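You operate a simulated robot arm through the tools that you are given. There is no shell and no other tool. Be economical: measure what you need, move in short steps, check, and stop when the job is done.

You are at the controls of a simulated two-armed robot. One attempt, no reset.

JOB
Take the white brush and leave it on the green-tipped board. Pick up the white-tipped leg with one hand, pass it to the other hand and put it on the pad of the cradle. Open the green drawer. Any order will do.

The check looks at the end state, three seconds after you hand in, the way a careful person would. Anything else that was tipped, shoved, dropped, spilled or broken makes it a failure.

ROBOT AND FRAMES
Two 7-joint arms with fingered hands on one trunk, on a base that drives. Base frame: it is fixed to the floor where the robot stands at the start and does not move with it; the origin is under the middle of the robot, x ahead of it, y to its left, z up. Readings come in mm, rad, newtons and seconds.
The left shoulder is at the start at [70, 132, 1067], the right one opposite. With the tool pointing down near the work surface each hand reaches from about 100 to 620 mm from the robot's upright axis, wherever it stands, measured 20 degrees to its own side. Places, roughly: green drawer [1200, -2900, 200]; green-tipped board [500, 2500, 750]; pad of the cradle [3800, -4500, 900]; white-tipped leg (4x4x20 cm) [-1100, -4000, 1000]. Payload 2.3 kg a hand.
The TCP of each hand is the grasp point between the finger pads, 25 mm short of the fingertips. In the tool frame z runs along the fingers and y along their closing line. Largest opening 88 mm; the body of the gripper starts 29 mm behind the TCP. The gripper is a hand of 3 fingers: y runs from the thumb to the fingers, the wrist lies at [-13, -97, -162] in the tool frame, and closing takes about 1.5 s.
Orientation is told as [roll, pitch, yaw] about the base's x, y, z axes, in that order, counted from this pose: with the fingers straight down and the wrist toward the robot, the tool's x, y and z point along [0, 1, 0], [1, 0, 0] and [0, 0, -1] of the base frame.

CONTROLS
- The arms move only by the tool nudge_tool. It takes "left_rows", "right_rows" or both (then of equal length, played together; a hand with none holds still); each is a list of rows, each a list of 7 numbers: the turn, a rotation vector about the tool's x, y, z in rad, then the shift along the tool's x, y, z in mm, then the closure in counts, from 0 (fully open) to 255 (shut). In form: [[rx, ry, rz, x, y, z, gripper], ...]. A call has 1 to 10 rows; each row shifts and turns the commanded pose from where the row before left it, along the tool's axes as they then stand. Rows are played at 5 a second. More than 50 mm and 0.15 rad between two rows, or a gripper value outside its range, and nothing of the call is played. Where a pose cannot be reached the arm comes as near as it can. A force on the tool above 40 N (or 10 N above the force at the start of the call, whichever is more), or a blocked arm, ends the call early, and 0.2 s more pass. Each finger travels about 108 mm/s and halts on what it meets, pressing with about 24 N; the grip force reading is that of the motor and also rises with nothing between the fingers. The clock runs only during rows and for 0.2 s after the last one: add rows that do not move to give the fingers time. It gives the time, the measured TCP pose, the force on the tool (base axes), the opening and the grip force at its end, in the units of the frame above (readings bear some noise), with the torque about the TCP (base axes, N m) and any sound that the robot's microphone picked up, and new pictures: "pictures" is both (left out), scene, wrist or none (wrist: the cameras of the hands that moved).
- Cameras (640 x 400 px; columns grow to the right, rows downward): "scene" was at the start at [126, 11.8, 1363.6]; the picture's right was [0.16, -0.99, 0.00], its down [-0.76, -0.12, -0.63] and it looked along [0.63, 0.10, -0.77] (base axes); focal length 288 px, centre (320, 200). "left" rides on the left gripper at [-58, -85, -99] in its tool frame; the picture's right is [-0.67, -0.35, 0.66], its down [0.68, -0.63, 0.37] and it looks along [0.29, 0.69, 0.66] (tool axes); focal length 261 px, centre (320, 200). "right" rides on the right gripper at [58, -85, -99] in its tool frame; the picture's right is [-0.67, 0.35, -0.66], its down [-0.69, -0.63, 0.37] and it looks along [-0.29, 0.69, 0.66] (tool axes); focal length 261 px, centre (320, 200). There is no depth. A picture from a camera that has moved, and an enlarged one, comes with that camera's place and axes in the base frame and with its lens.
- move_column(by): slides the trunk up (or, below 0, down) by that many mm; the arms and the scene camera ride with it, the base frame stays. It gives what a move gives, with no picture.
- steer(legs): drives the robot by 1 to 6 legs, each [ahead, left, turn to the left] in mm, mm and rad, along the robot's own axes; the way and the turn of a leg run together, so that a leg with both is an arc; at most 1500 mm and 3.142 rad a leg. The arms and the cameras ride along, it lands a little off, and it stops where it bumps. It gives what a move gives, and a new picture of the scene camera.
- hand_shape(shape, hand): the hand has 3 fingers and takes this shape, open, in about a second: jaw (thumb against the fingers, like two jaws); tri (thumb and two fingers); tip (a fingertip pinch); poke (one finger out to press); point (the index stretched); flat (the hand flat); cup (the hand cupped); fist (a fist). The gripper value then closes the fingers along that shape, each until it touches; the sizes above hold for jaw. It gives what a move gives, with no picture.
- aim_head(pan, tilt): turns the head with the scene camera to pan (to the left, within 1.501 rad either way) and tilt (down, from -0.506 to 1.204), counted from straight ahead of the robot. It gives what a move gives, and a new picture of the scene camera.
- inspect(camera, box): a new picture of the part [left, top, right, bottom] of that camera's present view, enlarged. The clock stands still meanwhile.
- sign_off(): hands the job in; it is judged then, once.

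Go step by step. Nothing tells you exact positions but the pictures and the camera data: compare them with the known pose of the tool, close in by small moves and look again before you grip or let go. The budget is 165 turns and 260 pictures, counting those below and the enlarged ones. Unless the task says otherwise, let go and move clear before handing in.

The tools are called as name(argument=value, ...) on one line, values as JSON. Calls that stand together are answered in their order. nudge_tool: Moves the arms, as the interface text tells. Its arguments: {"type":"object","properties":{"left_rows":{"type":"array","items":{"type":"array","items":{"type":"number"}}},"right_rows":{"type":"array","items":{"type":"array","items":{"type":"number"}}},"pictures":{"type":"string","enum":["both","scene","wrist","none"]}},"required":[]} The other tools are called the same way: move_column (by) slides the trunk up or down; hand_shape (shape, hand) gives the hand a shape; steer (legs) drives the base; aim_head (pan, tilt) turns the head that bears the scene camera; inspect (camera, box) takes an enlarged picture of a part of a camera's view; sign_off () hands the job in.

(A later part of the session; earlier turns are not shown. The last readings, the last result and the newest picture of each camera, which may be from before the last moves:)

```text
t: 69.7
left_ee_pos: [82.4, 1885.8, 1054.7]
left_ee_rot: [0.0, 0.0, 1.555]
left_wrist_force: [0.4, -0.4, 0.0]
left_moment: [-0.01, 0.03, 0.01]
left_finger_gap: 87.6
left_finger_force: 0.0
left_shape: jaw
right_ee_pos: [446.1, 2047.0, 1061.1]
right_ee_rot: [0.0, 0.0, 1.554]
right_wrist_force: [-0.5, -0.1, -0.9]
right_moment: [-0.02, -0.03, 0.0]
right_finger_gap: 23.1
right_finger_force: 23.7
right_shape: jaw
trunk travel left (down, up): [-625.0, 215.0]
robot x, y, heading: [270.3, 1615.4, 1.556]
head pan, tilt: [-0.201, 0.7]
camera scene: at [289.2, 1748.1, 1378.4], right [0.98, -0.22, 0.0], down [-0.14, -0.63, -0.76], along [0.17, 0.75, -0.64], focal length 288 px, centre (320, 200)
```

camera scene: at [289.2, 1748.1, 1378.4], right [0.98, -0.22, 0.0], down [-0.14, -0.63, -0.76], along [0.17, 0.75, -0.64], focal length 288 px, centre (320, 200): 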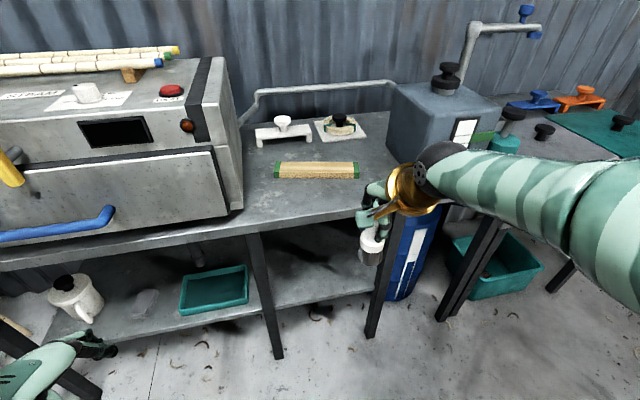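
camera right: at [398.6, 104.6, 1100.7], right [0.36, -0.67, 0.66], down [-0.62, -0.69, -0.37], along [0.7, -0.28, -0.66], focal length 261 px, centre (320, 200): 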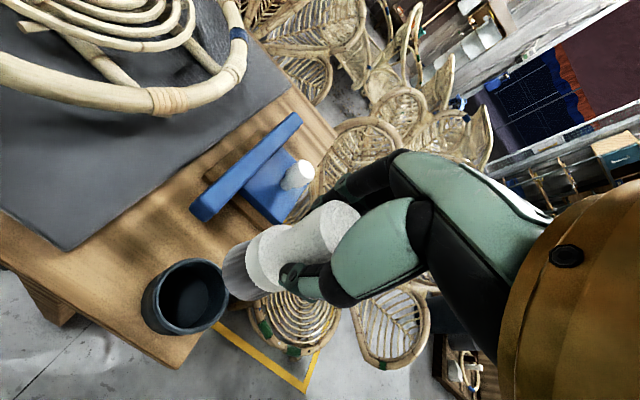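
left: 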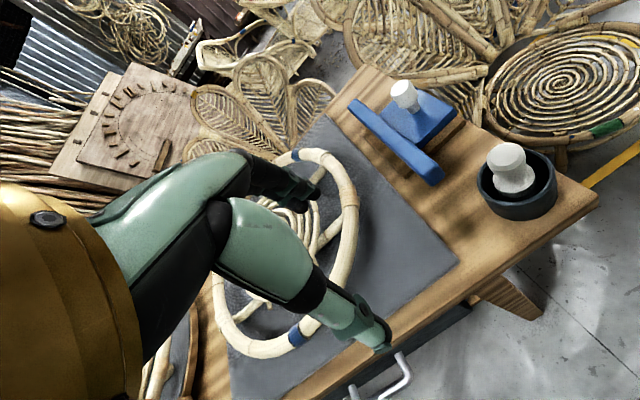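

Board is ahead; I'll drive 290 mm closer and look through the right wrist camera.

steer(legs=[[290, 0, 0]])

inspect(camera="right", box=[0, 0, 640, 400])

```text
t: 71.7
left_ee_pos: [84.0, 2171.0, 1054.6]
left_ee_rot: [-0.001, 0.0, 1.557]
left_wrist_force: [0.4, -0.6, -1.2]
left_moment: [0.01, -0.02, 0.0]
left_finger_gap: 87.7
left_finger_force: 0.0
left_shape: jaw
right_ee_pos: [450.6, 2332.5, 1059.9]
right_ee_rot: [-0.001, -0.003, 1.556]
right_wrist_force: [-0.4, -0.2, -1.1]
right_moment: [0.0, -0.02, -0.01]
right_finger_gap: 23.4
right_finger_force: 23.8
right_shape: jaw
trunk travel left (down, up): [-625.0, 215.0]
robot x, y, heading: [274.0, 1902.9, 1.555]
head pan, tilt: [-0.201, 0.7]
camera scene: at [293.0, 2033.5, 1378.6], right [0.98, -0.21, 0.0], down [-0.14, -0.63, -0.77], along [0.16, 0.75, -0.64], focal length 288 px, centre (320, 200)
```

scene: 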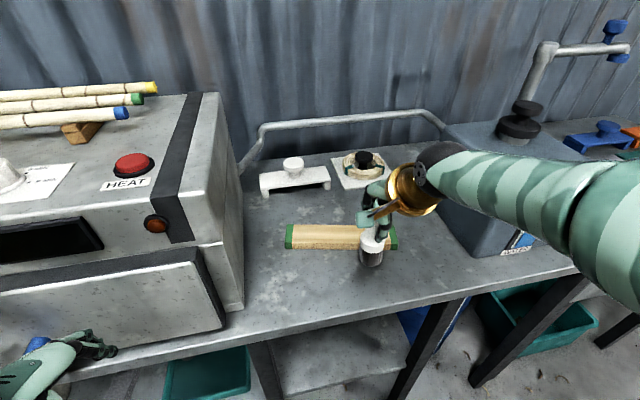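

```text
1.00 times, centred on (320, 200) of right (not enlarged: the box is as wide or as high as the picture)
camera zoom: at [391.0, 2247.8, 1158.9], right [0.67, 0.34, 0.66], down [0.68, -0.64, -0.37], along [0.29, 0.69, -0.66], focal length 261 px, centre (320, 200)
```

zoom: 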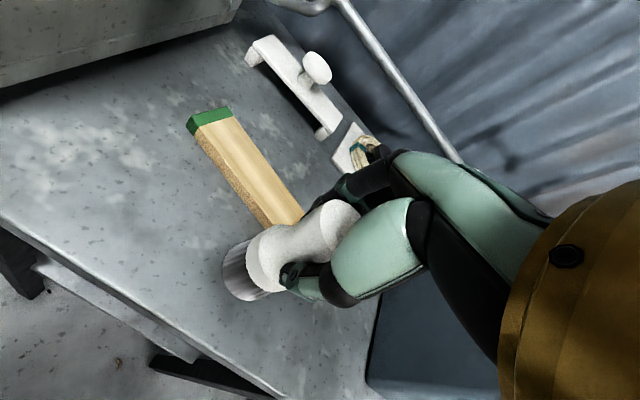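

The board centre is at about (445, 2488) with its top near z 870. I'll move the brush out above it, then look.

nudge_tool(right_rows=[[0, 0, 0, 0, 40, 15, 255], [0, 0, 0, 0, 40, 15, 255], [0, 0, 0, 0, 40, 15, 255], [0, 0, 0, 0, 36, 0, 255], [0, 0, 0, 0, 0, 0, 255]])

inspect(camera="scene", box=[260, 130, 460, 255])

```text
t: 72.9
left_ee_pos: [84.8, 2172.4, 1055.6]
left_ee_rot: [0.0, -0.001, 1.556]
left_wrist_force: [0.4, 0.3, -0.3]
left_moment: [-0.02, 0.02, 0.02]
left_finger_gap: 87.6
left_finger_force: 0.0
left_shape: jaw
right_ee_pos: [451.0, 2490.1, 1012.7]
right_ee_rot: [0.0, 0.001, 1.557]
right_wrist_force: [0.7, -0.4, -1.3]
right_moment: [-0.02, -0.01, 0.0]
right_finger_gap: 22.9
right_finger_force: 23.8
right_shape: jaw
trunk travel left (down, up): [-625.0, 215.0]
robot x, y, heading: [272.9, 1901.0, 1.559]
head pan, tilt: [-0.201, 0.7]
camera scene: at [292.9, 2034.1, 1378.5], right [0.98, -0.21, 0.0], down [-0.14, -0.63, -0.77], along [0.16, 0.75, -0.64], focal length 288 px, centre (320, 200)
camera right: at [392.6, 2404.1, 1112.0], right [0.67, 0.34, 0.66], down [0.68, -0.64, -0.36], along [0.29, 0.69, -0.66], focal length 261 px, centre (320, 200)
```

scene: 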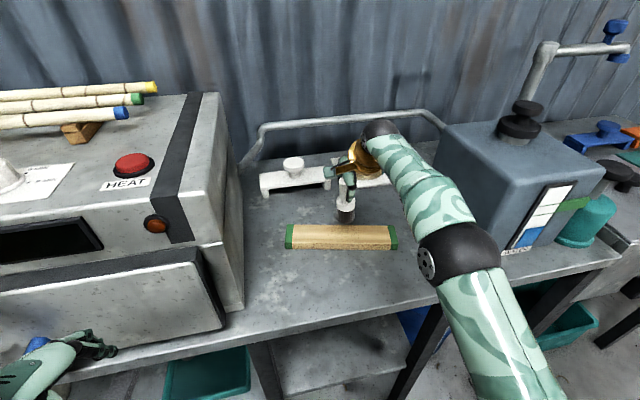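
right: 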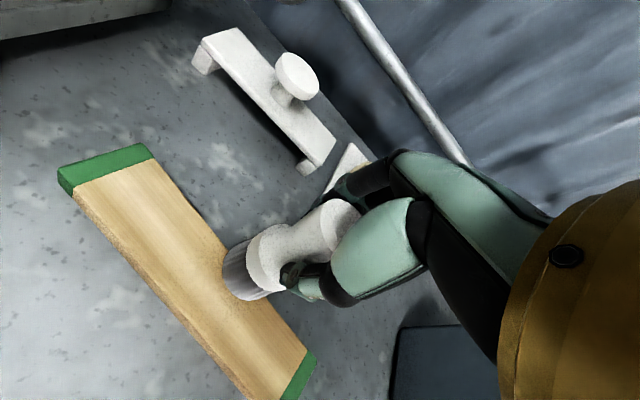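

```text
3.20 times, centred on (360, 192) of scene
camera zoom: at [292.9, 2034.1, 1378.5], right [0.98, -0.21, 0.0], down [-0.14, -0.63, -0.77], along [0.16, 0.75, -0.64], focal length 922 px, centre (192, 224)
```

zoom: 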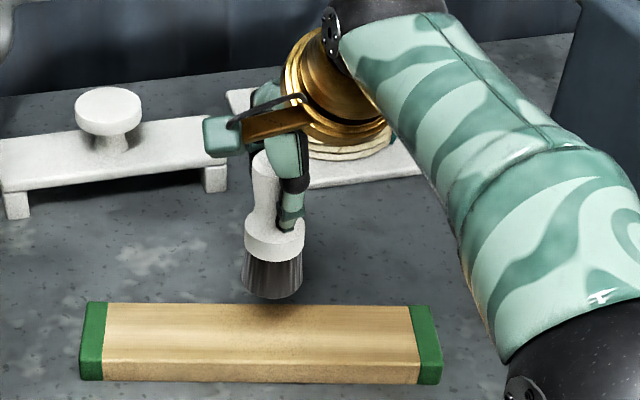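

The board top is at z ≈ 863, centre ≈ (446, 2498); the brush bottom is ~90 mm below the TCP. I lower it most of the way.

nudge_tool(right_rows=[[0, 0, 0, 2, 7, 20, 255], [0, 0, 0, 2, 0, 20, 255], [0, 0, 0, 0, 0, 10, 255], [0, 0, 0, 0, 0, 0, 255]])

inspect(camera="scene", box=[280, 170, 420, 257])

```text
t: 73.9
left_ee_pos: [85.3, 2170.3, 1055.1]
left_ee_rot: [0.0, -0.002, 1.556]
left_wrist_force: [-0.2, 0.2, -1.2]
left_moment: [-0.01, 0.04, 0.0]
left_finger_gap: 87.7
left_finger_force: 0.0
left_shape: jaw
right_ee_pos: [446.4, 2494.5, 969.6]
right_ee_rot: [0.0, -0.007, 1.557]
right_wrist_force: [1.9, 3.0, 12.6]
right_moment: [0.14, -0.03, -0.01]
right_finger_gap: 23.7
right_finger_force: 24.1
right_shape: jaw
trunk travel left (down, up): [-625.0, 215.0]
robot x, y, heading: [274.4, 1900.9, 1.559]
head pan, tilt: [-0.201, 0.7]
camera scene: at [292.4, 2031.6, 1379.0], right [0.98, -0.21, 0.0], down [-0.14, -0.63, -0.77], along [0.16, 0.75, -0.64], focal length 288 px, centre (320, 200)
camera right: at [388.0, 2408.8, 1066.6], right [0.67, 0.33, 0.66], down [0.68, -0.64, -0.37], along [0.3, 0.69, -0.66], focal length 261 px, centre (320, 200)
```

scene: 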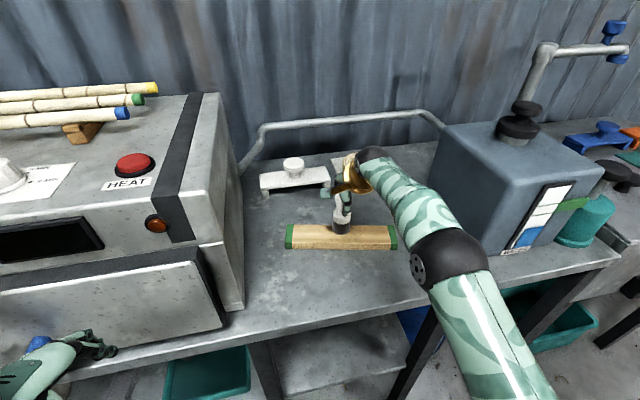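
right: 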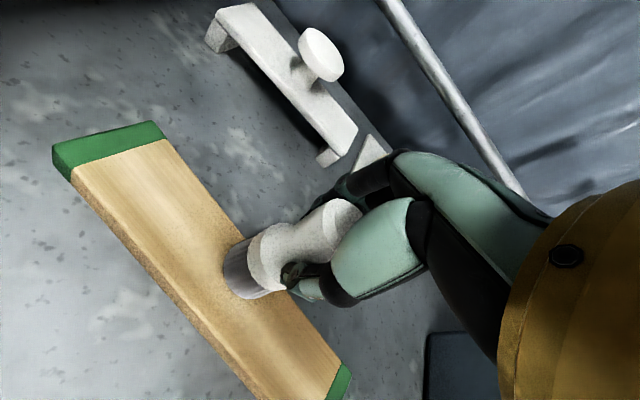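

```text
4.57 times, centred on (350, 214) of scene
camera zoom: at [292.4, 2031.6, 1379.0], right [0.98, -0.21, 0.0], down [-0.14, -0.63, -0.77], along [0.16, 0.75, -0.64], focal length 1317 px, centre (183, 138)
```

zoom: 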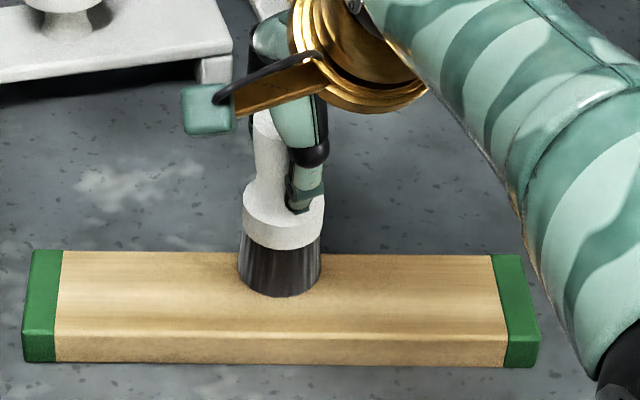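

Contact, but the bristles overhang the far edge by ~10 mm. I lift, shift 19 mm toward me, and set down again.

nudge_tool(right_rows=[[0, 0, 0, 0, 0, -20, 255], [0, 0, 0, 0, -19, 0, 255], [0, 0, 0, 0, 0, 10, 255], [0, 0, 0, 0, 0, 0, 255]])

inspect(camera="scene", box=[280, 170, 420, 257])

```text
t: 74.9
left_ee_pos: [84.7, 2172.2, 1054.3]
left_ee_rot: [-0.001, -0.001, 1.556]
left_wrist_force: [0.0, -0.5, -0.1]
left_moment: [0.01, 0.01, 0.03]
left_finger_gap: 87.8
left_finger_force: 0.0
left_shape: jaw
right_ee_pos: [447.1, 2478.2, 976.8]
right_ee_rot: [0.001, 0.0, 1.559]
right_wrist_force: [0.7, 0.2, -1.0]
right_moment: [-0.01, -0.03, -0.01]
right_finger_gap: 23.5
right_finger_force: 24.4
right_shape: jaw
trunk travel left (down, up): [-625.0, 215.0]
robot x, y, heading: [274.2, 1901.4, 1.556]
head pan, tilt: [-0.201, 0.7]
camera scene: at [293.0, 2035.3, 1378.4], right [0.98, -0.21, 0.0], down [-0.14, -0.63, -0.76], along [0.16, 0.75, -0.64], focal length 288 px, centre (320, 200)
camera right: at [388.7, 2392.8, 1074.3], right [0.67, 0.34, 0.66], down [0.68, -0.64, -0.37], along [0.29, 0.69, -0.66], focal length 261 px, centre (320, 200)
```

scene: 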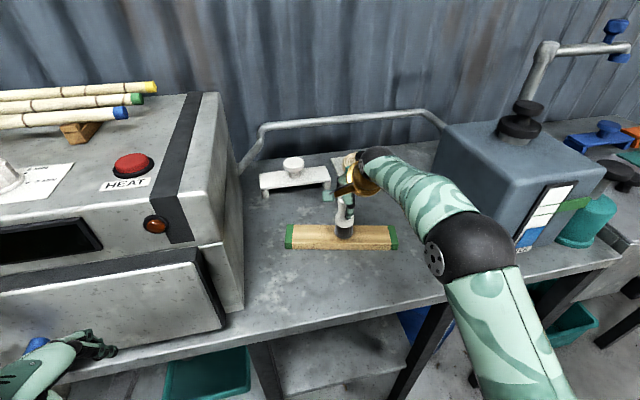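
right: 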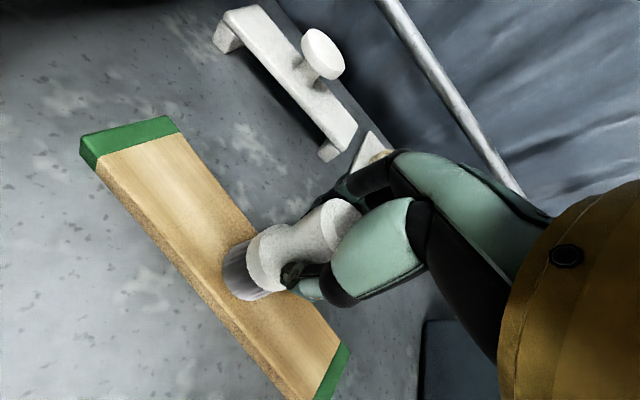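

```text
4.57 times, centred on (350, 214) of scene
camera zoom: at [293.0, 2035.3, 1378.4], right [0.98, -0.21, 0.0], down [-0.14, -0.63, -0.76], along [0.16, 0.75, -0.64], focal length 1317 px, centre (183, 138)
```

zoom: 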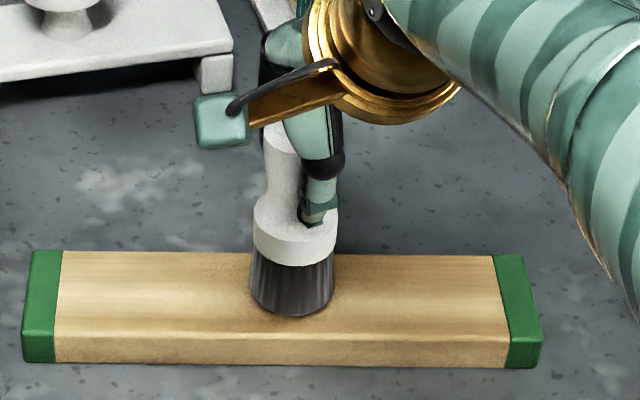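

Centred now, hovering a few mm. Lowering gently.

nudge_tool(right_rows=[[0, 0, 0, 0, 0, 3, 255], [0, 0, 0, 0, 0, 2, 255], [0, 0, 0, 0, 0, 1, 255], [0, 0, 0, 0, 0, 0, 255]], pictures="none")

```text
t: 75.9
left_ee_pos: [84.6, 2170.6, 1054.0]
left_ee_rot: [0.0, 0.0, 1.555]
left_wrist_force: [-0.2, -0.4, 0.4]
left_moment: [0.0, -0.01, 0.0]
left_finger_gap: 87.7
left_finger_force: 0.1
left_shape: jaw
right_ee_pos: [447.0, 2477.0, 969.1]
right_ee_rot: [0.0, -0.001, 1.556]
right_wrist_force: [0.5, 0.2, 2.2]
right_moment: [0.03, 0.01, -0.02]
right_finger_gap: 23.5
right_finger_force: 24.8
right_shape: jaw
trunk travel left (down, up): [-625.0, 215.0]
robot x, y, heading: [274.2, 1903.0, 1.559]
head pan, tilt: [-0.201, 0.7]
```

Light contact (2.2 N). Opening the hand gradually.

nudge_tool(right_rows=[[0, 0, 0, 0, 0, 1, 255], [0, 0, 0, 0, 0, 0, 160], [0, 0, 0, 0, 0, 0, 120], [0, 0, 0, 0, 0, 0, 80], [0, 0, 0, 0, 0, 0, 40], [0, 0, 0, 0, 0, 0, 0], [0, 0, 0, 0, 0, 0, 0], [0, 0, 0, 0, 0, 0, 0]])

inspect(camera="scene", box=[280, 170, 420, 257])

```text
t: 77.7
left_ee_pos: [84.2, 2171.8, 1054.8]
left_ee_rot: [0.0, -0.002, 1.556]
left_wrist_force: [0.6, -0.7, -0.4]
left_moment: [0.01, 0.02, 0.01]
left_finger_gap: 87.7
left_finger_force: 0.1
left_shape: jaw
right_ee_pos: [447.0, 2477.9, 967.1]
right_ee_rot: [0.0, 0.002, 1.556]
right_wrist_force: [0.3, -0.5, 0.8]
right_moment: [0.05, -0.02, 0.0]
right_finger_gap: 87.9
right_finger_force: 0.1
right_shape: jaw
trunk travel left (down, up): [-625.0, 215.0]
robot x, y, heading: [276.8, 1900.9, 1.553]
head pan, tilt: [-0.201, 0.7]
camera scene: at [292.9, 2034.9, 1378.4], right [0.98, -0.21, 0.0], down [-0.14, -0.63, -0.76], along [0.16, 0.75, -0.64], focal length 288 px, centre (320, 200)
camera right: at [388.9, 2392.7, 1066.4], right [0.67, 0.34, 0.66], down [0.68, -0.64, -0.37], along [0.29, 0.69, -0.66], focal length 261 px, centre (320, 200)
```

scene: 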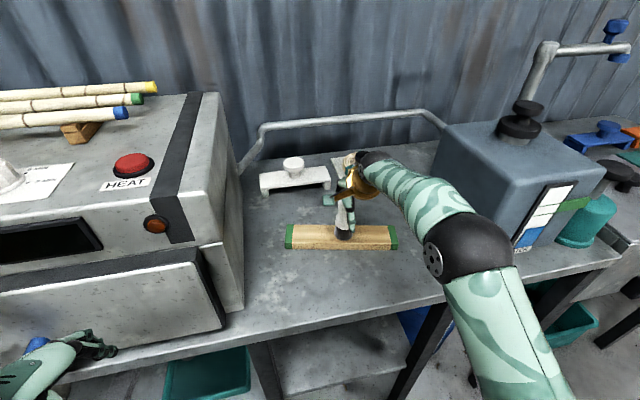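
right: 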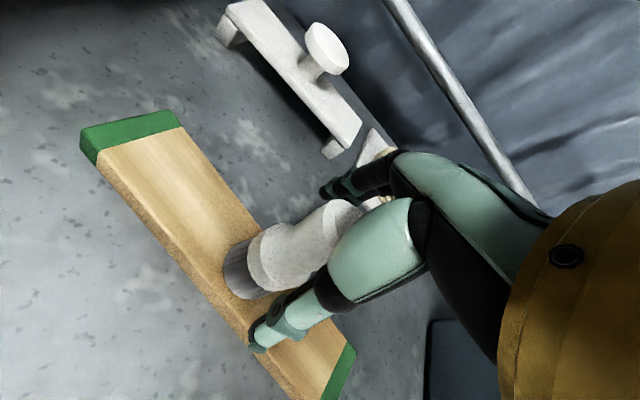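

```text
4.57 times, centred on (350, 214) of scene
camera zoom: at [292.9, 2034.9, 1378.4], right [0.98, -0.21, 0.0], down [-0.14, -0.63, -0.76], along [0.16, 0.75, -0.64], focal length 1317 px, centre (183, 138)
```

zoom: 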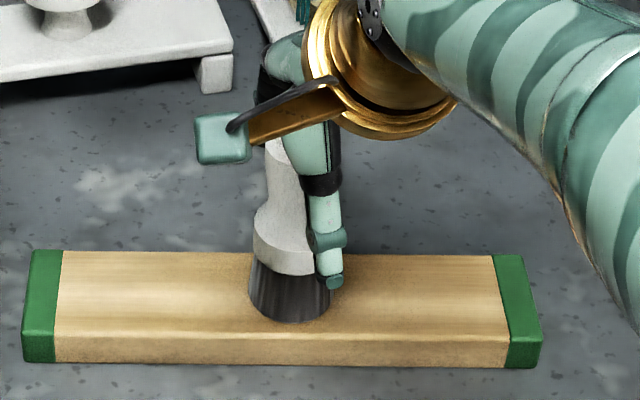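

The brush stands on the board. Lifting straight up and retracting.

nudge_tool(right_rows=[[0, 0, 0, 0, 0, -15, 0], [0, 0, 0, 0, 0, -25, 0], [0, 0, 0, 0, 0, -35, 0], [0, 0, 0, 0, 0, -35, 0], [0, 0, 0, 0, -40, 0, 0], [0, 0, 0, 0, -40, 0, 0], [0, 0, 0, 0, -40, 0, 0]], pictures="none")

steer(legs=[[-290, 0, 0]])

inspect(camera="scene", box=[240, 90, 440, 215])

```text
t: 79.3
left_ee_pos: [85.6, 2171.3, 1053.6]
left_ee_rot: [-0.001, 0.001, 1.559]
left_wrist_force: [0.3, 0.0, -0.2]
left_moment: [-0.01, 0.01, 0.01]
left_finger_gap: 87.5
left_finger_force: 0.1
left_shape: jaw
right_ee_pos: [447.4, 2455.8, 1110.4]
right_ee_rot: [0.001, 0.001, 1.555]
right_wrist_force: [0.8, -0.3, 0.2]
right_moment: [0.01, 0.0, 0.01]
right_finger_gap: 87.5
right_finger_force: 0.0
right_shape: jaw
right hand out of reach, approached as far as the arm can: row 4, 5, 6, 7
trunk travel left (down, up): [-625.0, 215.0]
robot x, y, heading: [273.0, 1898.2, 1.561]
head pan, tilt: [-0.201, 0.7]
```

```text
t: 81.3
left_ee_pos: [82.2, 1880.1, 1053.7]
left_ee_rot: [0.0, 0.002, 1.55]
left_wrist_force: [1.2, 0.4, -0.2]
left_moment: [-0.04, 0.03, -0.01]
left_finger_gap: 87.5
left_finger_force: 0.0
left_shape: jaw
right_ee_pos: [446.2, 2160.0, 1110.2]
right_ee_rot: [0.0, 0.001, 1.549]
right_wrist_force: [0.5, 0.2, 0.1]
right_moment: [-0.02, 0.0, 0.0]
right_finger_gap: 87.7
right_finger_force: 0.1
right_shape: jaw
trunk travel left (down, up): [-625.0, 215.0]
robot x, y, heading: [270.5, 1607.4, 1.552]
head pan, tilt: [-0.201, 0.7]
camera scene: at [288.6, 1740.7, 1378.3], right [0.98, -0.22, 0.0], down [-0.14, -0.63, -0.76], along [0.17, 0.75, -0.65], focal length 288 px, centre (320, 200)
```

scene: 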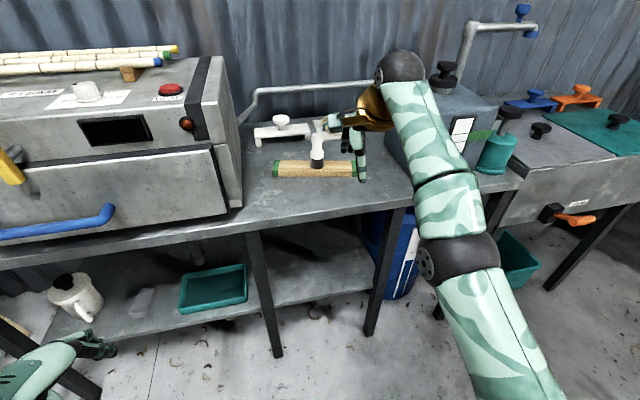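

```text
3.20 times, centred on (340, 152) of scene
camera zoom: at [288.6, 1740.7, 1378.3], right [0.98, -0.22, 0.0], down [-0.14, -0.63, -0.76], along [0.17, 0.75, -0.65], focal length 922 px, centre (256, 352)
```

zoom: 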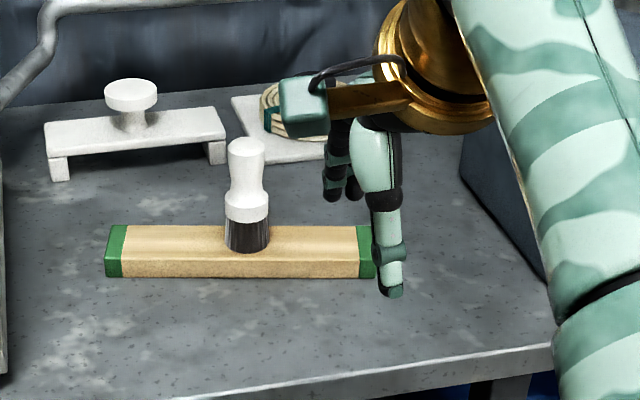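

The brush stands on the board. Now I tuck the right arm back, and drive toward the joining bench for the leg.

nudge_tool(right_rows=[[0, 0, 0, 0, -20, 30, 0], [0, 0, 0, 0, -20, 30, 0], [0, 0, 0, 0, -10, 10, 0], [0, 0, 0, 0, 0, 0, 0]], pictures="none")

steer(legs=[[0, 470, 0], [-1500, 0, 0]])

steer(legs=[[0, 0, 3.14]])

```text
t: 82.3
left_ee_pos: [81.0, 1878.7, 1054.6]
left_ee_rot: [0.0, 0.001, 1.549]
left_wrist_force: [-0.6, 0.0, 0.3]
left_moment: [-0.01, 0.02, -0.01]
left_finger_gap: 87.7
left_finger_force: 0.1
left_shape: jaw
right_ee_pos: [444.2, 2177.1, 1071.8]
right_ee_rot: [0.0, 0.002, 1.548]
right_wrist_force: [-0.2, -0.3, -0.6]
right_moment: [0.02, -0.01, 0.0]
right_finger_gap: 88.0
right_finger_force: 0.1
right_shape: jaw
right hand out of reach, approached as far as the arm can: row 1, 2, 3
trunk travel left (down, up): [-625.0, 215.0]
robot x, y, heading: [268.5, 1603.7, 1.551]
head pan, tilt: [-0.201, 0.7]
```

```text
t: 92.3
left_ee_pos: [-435.6, 375.5, 1054.1]
left_ee_rot: [-0.003, 0.001, 1.557]
left_wrist_force: [0.2, 0.0, 0.9]
left_moment: [0.0, -0.02, -0.01]
left_finger_gap: 87.7
left_finger_force: 0.0
left_shape: jaw
right_ee_pos: [-76.3, 676.2, 1071.7]
right_ee_rot: [0.001, 0.003, 1.556]
right_wrist_force: [-0.5, -0.3, -0.2]
right_moment: [-0.03, -0.01, 0.03]
right_finger_gap: 87.7
right_finger_force: 0.1
right_shape: jaw
trunk travel left (down, up): [-625.0, 215.0]
robot x, y, heading: [-245.2, 102.1, 1.554]
head pan, tilt: [-0.201, 0.7]
camera scene: at [-227.8, 238.3, 1378.4], right [0.98, -0.21, 0.0], down [-0.14, -0.63, -0.76], along [0.16, 0.75, -0.64], focal length 288 px, centre (320, 200)
```

scene: 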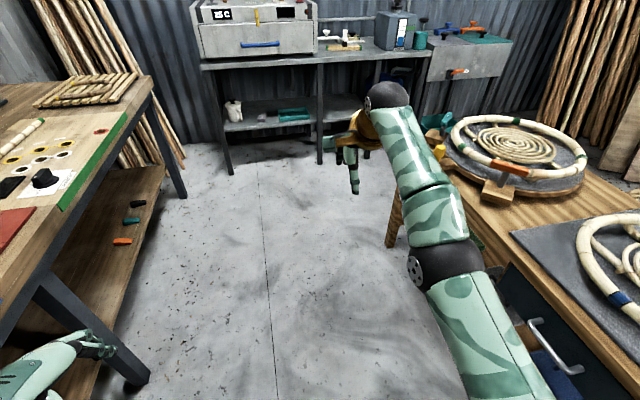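

```text
t: 99.9
left_ee_pos: [-69.9, -172.9, 1055.1]
left_ee_rot: [-0.001, 0.0, -1.626]
left_wrist_force: [-0.7, 0.4, 0.0]
left_moment: [-0.01, 0.0, 0.0]
left_finger_gap: 87.7
left_finger_force: 0.1
left_shape: jaw
right_ee_pos: [-442.4, -459.4, 1072.6]
right_ee_rot: [0.0, 0.001, -1.626]
right_wrist_force: [-0.2, -0.3, 0.5]
right_moment: [0.02, -0.02, 0.03]
right_finger_gap: 88.0
right_finger_force: 0.1
right_shape: jaw
trunk travel left (down, up): [-625.0, 215.0]
robot x, y, heading: [-247.7, 105.3, -1.627]
head pan, tilt: [-0.201, 0.7]
camera scene: at [-271.1, -27.8, 1378.4], right [-0.97, 0.25, 0.0], down [0.16, 0.62, -0.76], along [-0.2, -0.74, -0.64], focal length 288 px, centre (320, 200)
```

scene: 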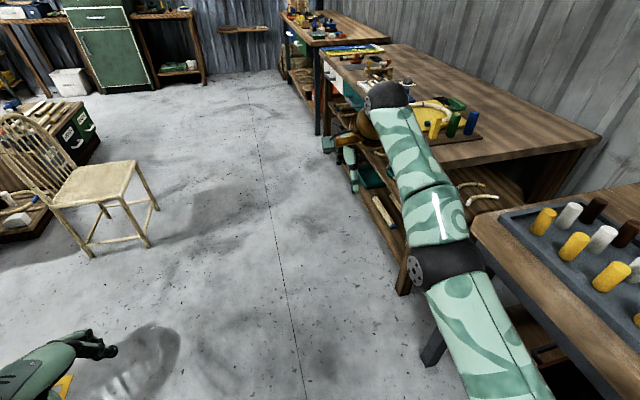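

Driving down the aisle to face the joining bench.

steer(legs=[[0, 100, 0.055], [1500, 0, 0], [1500, 0, 0], [850, 0, 0]])

aim_head(pan=-1.2, tilt=0.5)

aim_head(pan=1.3, tilt=0.5)

```text
t: 119.3
left_ee_pos: [151.7, -4007.4, 1054.7]
left_ee_rot: [0.001, -0.001, -1.515]
left_wrist_force: [-0.3, -0.8, -0.6]
left_moment: [-0.02, -0.02, -0.02]
left_finger_gap: 87.5
left_finger_force: 0.0
left_shape: jaw
right_ee_pos: [-186.6, -4331.3, 1072.5]
right_ee_rot: [0.0, 0.001, -1.514]
right_wrist_force: [-0.2, -0.1, -0.2]
right_moment: [0.02, -0.02, -0.02]
right_finger_gap: 87.8
right_finger_force: 0.1
right_shape: jaw
trunk travel left (down, up): [-625.0, 215.0]
robot x, y, heading: [-55.0, -3746.4, -1.514]
head pan, tilt: [-0.201, 0.7]
camera scene: at [-65.6, -3884.1, 1378.5], right [-0.99, 0.15, 0.0], down [0.09, 0.64, -0.77], along [-0.11, -0.76, -0.64], focal length 288 px, centre (320, 200)
```

scene: 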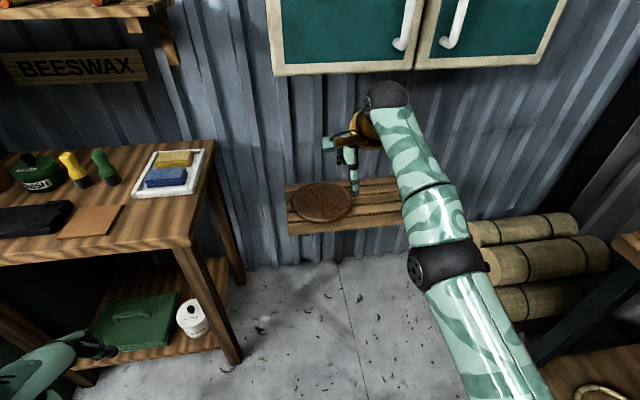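

```text
t: 120.5
left_ee_pos: [152.0, -4006.2, 1054.8]
left_ee_rot: [0.002, -0.001, -1.516]
left_wrist_force: [0.2, 0.1, -0.3]
left_moment: [-0.01, 0.05, -0.02]
left_finger_gap: 87.7
left_finger_force: 0.1
left_shape: jaw
right_ee_pos: [-187.0, -4332.2, 1071.7]
right_ee_rot: [0.001, 0.003, -1.513]
right_wrist_force: [-0.5, -0.3, 0.4]
right_moment: [-0.01, -0.02, 0.02]
right_finger_gap: 87.9
right_finger_force: 0.1
right_shape: jaw
trunk travel left (down, up): [-625.0, 215.0]
robot x, y, heading: [-56.7, -3749.9, -1.523]
head pan, tilt: [-1.201, 0.499]
camera scene: at [-136.1, -3838.2, 1396.2], right [-0.41, 0.91, 0.0], down [0.44, 0.2, -0.88], along [-0.8, -0.36, -0.48], focal length 288 px, centre (320, 200)
```

scene: 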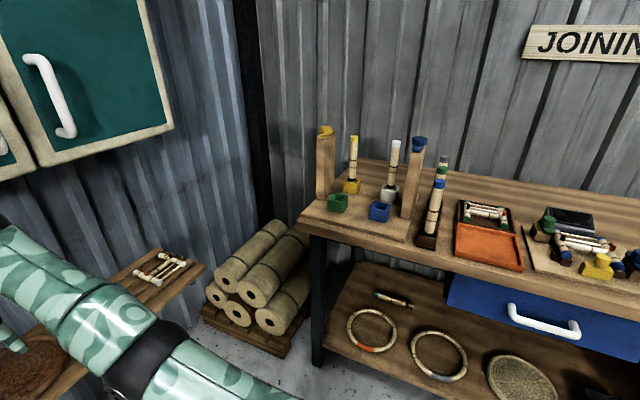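

```text
t: 122.8
left_ee_pos: [151.3, -4006.5, 1055.5]
left_ee_rot: [0.0, -0.001, -1.514]
left_wrist_force: [-1.0, 0.0, -0.3]
left_moment: [0.01, -0.02, -0.01]
left_finger_gap: 87.8
left_finger_force: 0.1
left_shape: jaw
right_ee_pos: [-186.4, -4332.3, 1071.8]
right_ee_rot: [-0.001, 0.002, -1.516]
right_wrist_force: [-0.1, 0.3, 0.1]
right_moment: [0.02, 0.0, 0.0]
right_finger_gap: 87.7
right_finger_force: 0.1
right_shape: jaw
trunk travel left (down, up): [-625.0, 215.0]
robot x, y, heading: [-55.2, -3749.7, -1.51]
head pan, tilt: [1.3, 0.499]
camera scene: at [35.7, -3820.1, 1396.2], right [-0.21, -0.98, 0.0], down [-0.47, 0.1, -0.88], along [0.86, -0.19, -0.48], focal length 288 px, centre (320, 200)
```

scene: 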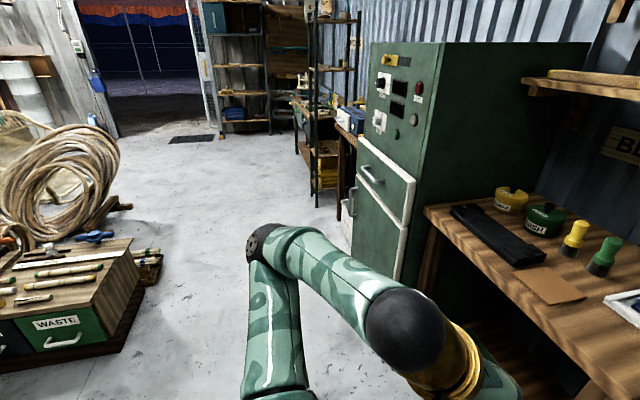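

The white-tipped leg stands in a holder at about (-1086, -3990). I turn to face the bench.

steer(legs=[[0, 0, -1.63]])

aim_head(pan=0.25, tilt=0.5)

inspect(camera="scene", box=[200, 120, 420, 257])

```text
t: 127.2
left_ee_pos: [-325.9, -3938.2, 1053.3]
left_ee_rot: [0.0, -0.001, 3.121]
left_wrist_force: [0.1, 0.2, 0.5]
left_moment: [0.0, -0.01, 0.02]
left_finger_gap: 87.5
left_finger_force: 0.0
left_shape: jaw
right_ee_pos: [-626.3, -3576.6, 1072.3]
right_ee_rot: [0.001, 0.001, 3.123]
right_wrist_force: [-1.2, 0.2, 1.2]
right_moment: [0.0, 0.02, 0.02]
right_finger_gap: 87.6
right_finger_force: 0.0
right_shape: jaw
trunk travel left (down, up): [-625.0, 215.0]
robot x, y, heading: [-57.7, -3748.6, 3.122]
head pan, tilt: [1.3, 0.499]
camera scene: at [-132.5, -3836.7, 1396.2], right [-0.96, 0.29, 0.0], down [0.14, 0.46, -0.88], along [-0.25, -0.84, -0.48], focal length 288 px, centre (320, 200)
```

scene: 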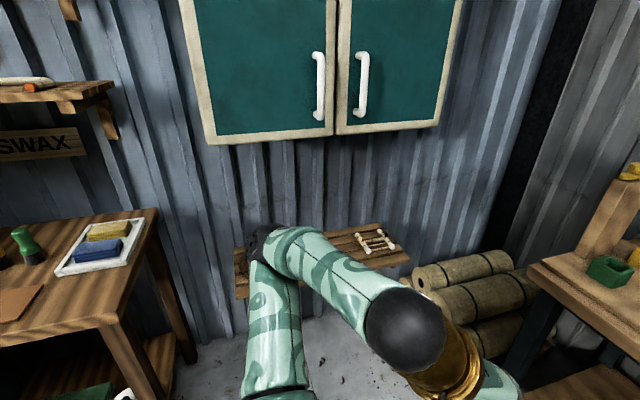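

```text
t: 128.5
left_ee_pos: [-328.6, -3937.6, 1055.3]
left_ee_rot: [-0.002, -0.002, 3.123]
left_wrist_force: [0.0, -0.3, 0.0]
left_moment: [-0.01, 0.03, 0.03]
left_finger_gap: 87.6
left_finger_force: 0.1
left_shape: jaw
right_ee_pos: [-627.0, -3575.9, 1072.8]
right_ee_rot: [0.0, 0.002, 3.122]
right_wrist_force: [-0.8, 0.0, -0.3]
right_moment: [0.0, -0.01, 0.03]
right_finger_gap: 87.6
right_finger_force: 0.0
right_shape: jaw
trunk travel left (down, up): [-625.0, 215.0]
robot x, y, heading: [-57.5, -3749.0, 3.12]
head pan, tilt: [0.25, 0.499]
camera scene: at [-195.0, -3770.2, 1396.2], right [-0.23, 0.97, 0.0], down [0.47, 0.11, -0.88], along [-0.85, -0.2, -0.48], focal length 288 px, centre (320, 200)
```

scene: 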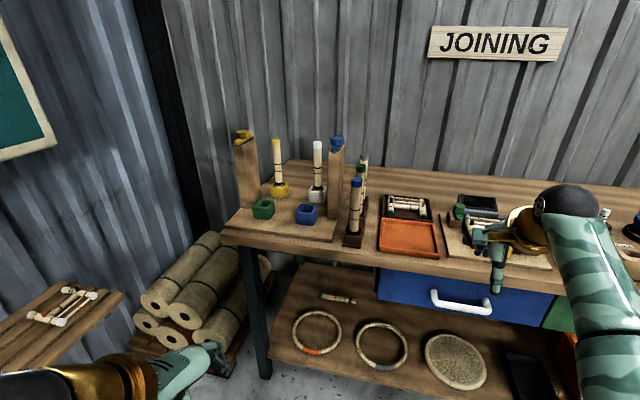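

```text
2.91 times, centred on (310, 188) of scene
camera zoom: at [-195.0, -3770.2, 1396.2], right [-0.23, 0.97, 0.0], down [0.47, 0.11, -0.88], along [-0.85, -0.2, -0.48], focal length 838 px, centre (349, 234)
```

zoom: 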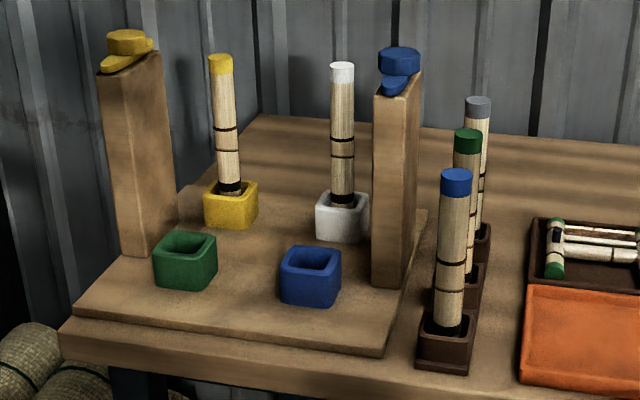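

The white-tipped leg sits in the white socket between two posts. I'll retract the right hand, raise the left a little by raising the trunk, and drive closer.

nudge_tool(right_rows=[[0, 0, 0, 0, -45, 0, 0], [0, 0, 0, 0, -45, 0, 0], [0, 0, 0, 0, -45, 0, 0], [0, 0, 0, 0, -45, 0, 0], [0, 0, 0, 0, 0, 0, 0]], pictures="none")

move_column(by=150)

steer(legs=[[250, 45, 0.02]])

inspect(camera="left", box=[0, 0, 640, 400])

```text
t: 129.7
left_ee_pos: [-327.5, -3936.8, 1055.1]
left_ee_rot: [0.001, 0.0, 3.123]
left_wrist_force: [-0.5, 0.4, -0.3]
left_moment: [-0.02, 0.0, 0.0]
left_finger_gap: 88.0
left_finger_force: 0.1
left_shape: jaw
right_ee_pos: [-600.6, -3579.9, 1126.8]
right_ee_rot: [0.0, 0.004, 3.122]
right_wrist_force: [0.3, 0.0, -0.6]
right_moment: [-0.01, 0.03, -0.01]
right_finger_gap: 87.8
right_finger_force: 0.3
right_shape: jaw
right hand out of reach, approached as far as the arm can: row 1, 2, 3, 4
trunk travel left (down, up): [-625.0, 215.0]
robot x, y, heading: [-54.6, -3749.3, 3.117]
head pan, tilt: [0.25, 0.499]
```

```text
t: 131.4
left_ee_pos: [-328.5, -3938.6, 1204.2]
left_ee_rot: [0.0, 0.0, 3.122]
left_wrist_force: [0.9, -0.2, 0.1]
left_moment: [0.03, 0.01, -0.05]
left_finger_gap: 87.7
left_finger_force: 0.0
left_shape: jaw
right_ee_pos: [-599.9, -3580.0, 1276.4]
right_ee_rot: [0.0, 0.004, 3.123]
right_wrist_force: [-0.6, -1.2, -0.1]
right_moment: [0.0, 0.01, 0.01]
right_finger_gap: 87.8
right_finger_force: 0.0
right_shape: jaw
trunk travel left (down, up): [-775.0, 65.0]
robot x, y, heading: [-55.4, -3748.7, 3.125]
head pan, tilt: [0.25, 0.499]
```

```text
t: 133.3
left_ee_pos: [-570.8, -3984.2, 1205.4]
left_ee_rot: [0.002, -0.002, -3.137]
left_wrist_force: [0.3, -0.2, -0.2]
left_moment: [0.04, -0.01, -0.01]
left_finger_gap: 87.9
left_finger_force: 0.0
left_shape: jaw
right_ee_pos: [-849.9, -3633.7, 1277.8]
right_ee_rot: [0.0, 0.003, -3.139]
right_wrist_force: [0.2, 0.0, -0.2]
right_moment: [-0.04, 0.01, 0.0]
right_finger_gap: 87.6
right_finger_force: 0.1
right_shape: jaw
trunk travel left (down, up): [-775.0, 65.0]
robot x, y, heading: [-309.2, -3792.0, -3.142]
head pan, tilt: [0.25, 0.499]
camera scene: at [-440.4, -3815.0, 1546.5], right [-0.25, 0.97, 0.0], down [0.46, 0.12, -0.88], along [-0.85, -0.22, -0.48], focal length 288 px, centre (320, 200)
```

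scene: 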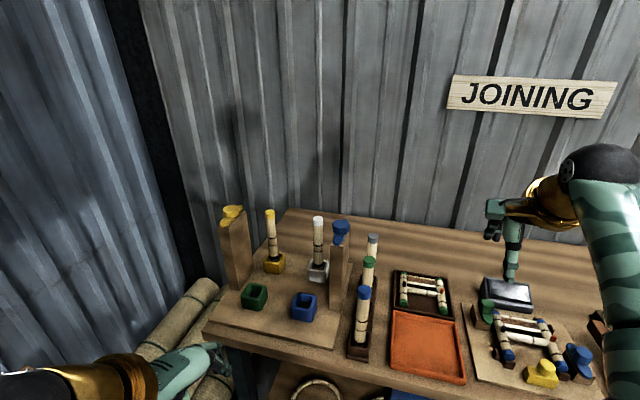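

```text
1.00 times, centred on (320, 200) of left (not enlarged: the box is as wide or as high as the picture)
camera zoom: at [-484.6, -3927.4, 1303.4], right [0.35, 0.67, -0.66], down [0.63, -0.68, -0.37], along [-0.7, -0.29, -0.66], focal length 261 px, centre (320, 200)
```

zoom: 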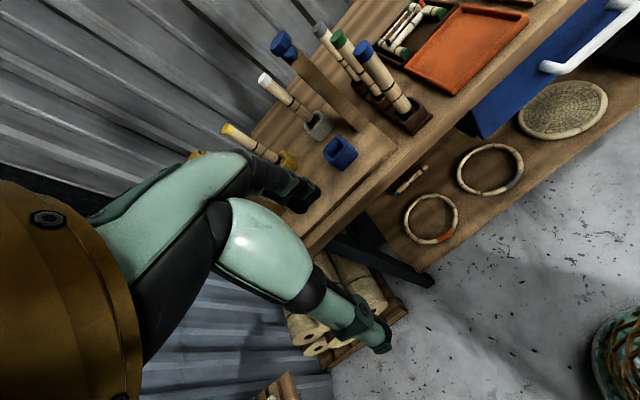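

Leg top is about (-1141, -4000, 1093); blue post near (-1033, -3914). I check clearance between my base and the bench by looking down.

aim_head(pan=0.0, tilt=1.2)

```text
t: 134.4
left_ee_pos: [-572.3, -3986.5, 1205.6]
left_ee_rot: [0.0, 0.0, -3.138]
left_wrist_force: [-0.3, 0.8, -0.2]
left_moment: [-0.01, -0.01, 0.0]
left_finger_gap: 87.7
left_finger_force: 0.1
left_shape: jaw
right_ee_pos: [-852.1, -3634.0, 1275.7]
right_ee_rot: [0.0, 0.003, -3.137]
right_wrist_force: [0.9, -0.8, 0.7]
right_moment: [0.04, 0.0, 0.02]
right_finger_gap: 88.0
right_finger_force: 0.1
right_shape: jaw
trunk travel left (down, up): [-775.0, 65.0]
robot x, y, heading: [-305.0, -3792.2, -3.142]
head pan, tilt: [0.0, 1.201]
camera scene: at [-411.3, -3793.0, 1492.5], right [0.0, 1.0, 0.0], down [0.93, 0.0, -0.36], along [-0.36, 0.0, -0.93], focal length 288 px, centre (320, 200)
```

scene: 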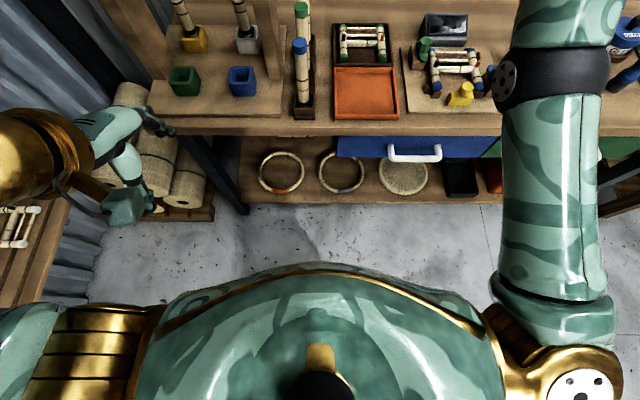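

Bench edge is at x ≈ -830 and my base front doesn't reach past -632 here. I raise the trunk fully and creep closer.

move_column(by=60)

steer(legs=[[120, 60, 0], [90, 0, 0]])

aim_head(pan=0.2, tilt=0.8)

inspect(camera="left", box=[0, 0, 640, 400])

```text
t: 135.4
left_ee_pos: [-573.4, -3986.7, 1263.2]
left_ee_rot: [0.0, 0.001, -3.138]
left_wrist_force: [0.9, 0.3, -0.7]
left_moment: [-0.05, 0.03, -0.01]
left_finger_gap: 87.7
left_finger_force: 0.1
left_shape: jaw
right_ee_pos: [-853.5, -3634.0, 1337.1]
right_ee_rot: [0.0, 0.004, -3.138]
right_wrist_force: [-0.2, -0.2, 1.2]
right_moment: [0.01, 0.0, 0.02]
right_finger_gap: 87.9
right_finger_force: 0.1
right_shape: jaw
trunk travel left (down, up): [-835.0, 5.0]
robot x, y, heading: [-304.0, -3790.6, -3.138]
head pan, tilt: [0.0, 1.201]
```

```text
t: 137.4
left_ee_pos: [-767.7, -4046.8, 1266.6]
left_ee_rot: [0.001, -0.013, -3.136]
left_wrist_force: [0.0, -0.1, -0.1]
left_moment: [0.02, 0.02, 0.02]
left_finger_gap: 87.6
left_finger_force: 0.0
left_shape: jaw
right_ee_pos: [-1048.7, -3697.0, 1342.6]
right_ee_rot: [-0.001, -0.008, -3.134]
right_wrist_force: [1.1, -0.2, -0.4]
right_moment: [0.02, 0.02, -0.01]
right_finger_gap: 87.7
right_finger_force: 0.0
right_shape: jaw
trunk travel left (down, up): [-835.0, 5.0]
robot x, y, heading: [-516.9, -3849.6, -3.137]
head pan, tilt: [0.0, 1.201]
camera scene: at [-604.1, -3853.5, 1553.6], right [-0.01, 1.0, 0.0], down [0.93, 0.01, -0.37], along [-0.37, 0.0, -0.93], focal length 288 px, centre (320, 200)
```

scene: 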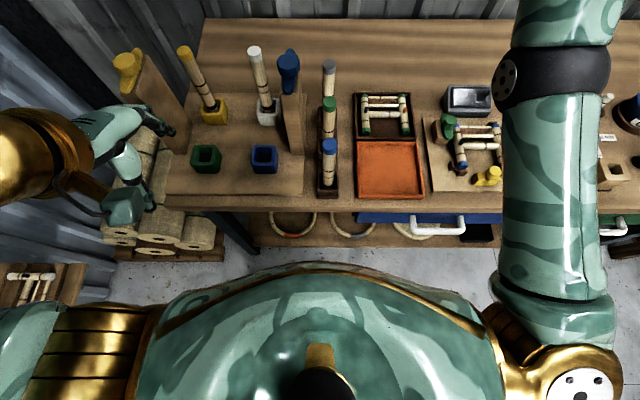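

```text
t: 138.2
left_ee_pos: [-782.1, -4048.2, 1263.3]
left_ee_rot: [-0.001, 0.001, -3.135]
left_wrist_force: [-0.6, -0.4, -0.5]
left_moment: [0.01, -0.02, 0.0]
left_finger_gap: 87.8
left_finger_force: 0.0
left_shape: jaw
right_ee_pos: [-1064.0, -3696.4, 1336.4]
right_ee_rot: [0.002, 0.004, -3.135]
right_wrist_force: [-0.4, 0.3, 0.5]
right_moment: [0.0, 0.0, -0.03]
right_finger_gap: 87.9
right_finger_force: 0.1
right_shape: jaw
trunk travel left (down, up): [-835.0, 5.0]
robot x, y, heading: [-512.0, -3854.6, -3.137]
head pan, tilt: [0.201, 0.799]
camera scene: at [-644.8, -3869.4, 1580.0], right [-0.2, 0.98, 0.0], down [0.7, 0.15, -0.7], along [-0.68, -0.14, -0.72], focal length 288 px, centre (320, 200)
```

scene: 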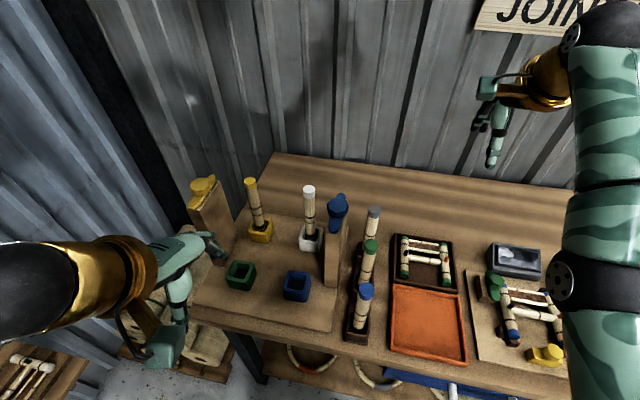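

```text
1.00 times, centred on (320, 200) of left (not enlarged: the box is as wide or as high as the picture)
camera zoom: at [-696.9, -3988.3, 1362.7], right [0.34, 0.67, -0.66], down [0.63, -0.68, -0.37], along [-0.69, -0.29, -0.66], focal length 261 px, centre (320, 200)
```

zoom: 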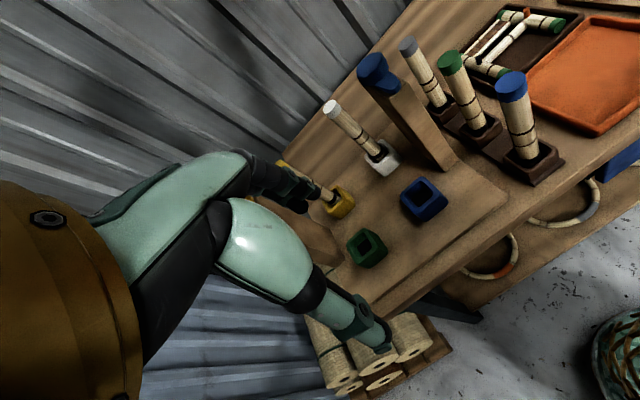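

Leg top confirmed at about (-1144, -3999, 1088). I creep 40 mm closer and bring the left hand over it at a safe height.

steer(legs=[[40, 0, -0.005]])

nudge_tool(left_rows=[[0, 0, 0, -25, 0, 35, 0], [0, 0, 0, -22, 0, 30, 0], [0, 0, 0, 0, 45, 0, 0], [0, 0, 0, 0, 45, 0, 0], [0, 0, 0, 0, 45, 0, 0], [0, 0, 0, 0, 45, 0, 0], [0, 0, 0, 0, 0, 0, 0]])

```text
t: 139.1
left_ee_pos: [-812.8, -4045.5, 1265.8]
left_ee_rot: [0.0, -0.008, -3.14]
left_wrist_force: [0.6, -0.6, 0.4]
left_moment: [0.02, -0.01, 0.02]
left_finger_gap: 87.9
left_finger_force: 0.1
left_shape: jaw
right_ee_pos: [-1092.5, -3694.2, 1341.2]
right_ee_rot: [0.0, -0.004, -3.14]
right_wrist_force: [0.7, 0.5, 0.1]
right_moment: [0.04, 0.02, 0.03]
right_finger_gap: 88.1
right_finger_force: 0.0
right_shape: jaw
trunk travel left (down, up): [-835.0, 5.0]
robot x, y, heading: [-553.2, -3851.3, -3.136]
head pan, tilt: [0.201, 0.799]
camera scene: at [-672.7, -3868.9, 1581.1], right [-0.2, 0.98, 0.0], down [0.7, 0.14, -0.7], along [-0.69, -0.14, -0.71], focal length 288 px, centre (320, 200)
```

scene: 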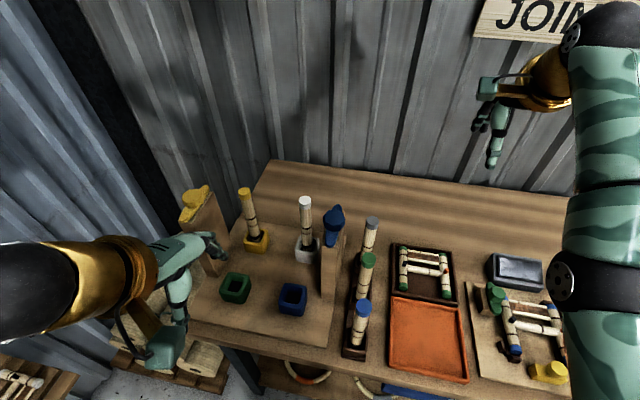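

```text
t: 140.7
left_ee_pos: [-1035.0, -3995.9, 1232.3]
left_ee_rot: [0.001, 0.001, -3.142]
left_wrist_force: [0.3, -1.1, -0.8]
left_moment: [-0.02, 0.03, -0.02]
left_finger_gap: 87.7
left_finger_force: 0.2
left_shape: jaw
left hand out of reach, approached as far as the arm can: row 1, 2
right_ee_pos: [-1101.8, -3694.1, 1336.2]
right_ee_rot: [0.001, 0.002, -3.14]
right_wrist_force: [0.5, 0.0, 0.1]
right_moment: [-0.01, 0.01, 0.02]
right_finger_gap: 87.9
right_finger_force: 0.1
right_shape: jaw
trunk travel left (down, up): [-835.0, 5.0]
robot x, y, heading: [-553.5, -3851.3, -3.143]
head pan, tilt: [0.201, 0.799]
camera scene: at [-683.3, -3869.4, 1580.2], right [-0.2, 0.98, 0.0], down [0.7, 0.14, -0.7], along [-0.68, -0.14, -0.72], focal length 288 px, centre (320, 200)
camera left: at [-948.9, -3937.8, 1330.5], right [0.35, 0.67, -0.66], down [0.63, -0.69, -0.37], along [-0.69, -0.29, -0.66], focal length 261 px, centre (320, 200)
```

scene: 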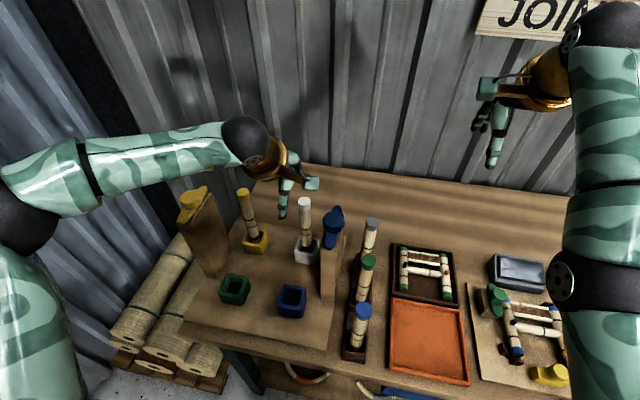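
left: 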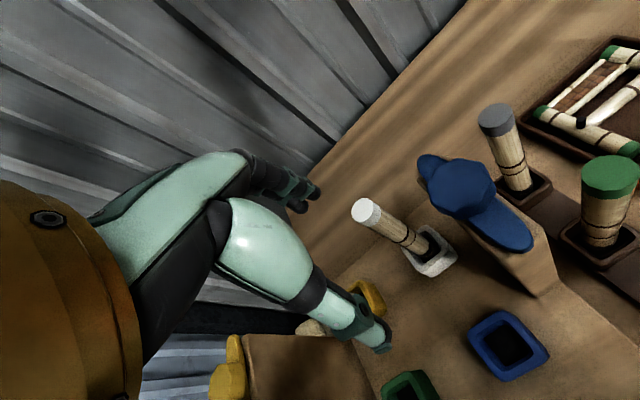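

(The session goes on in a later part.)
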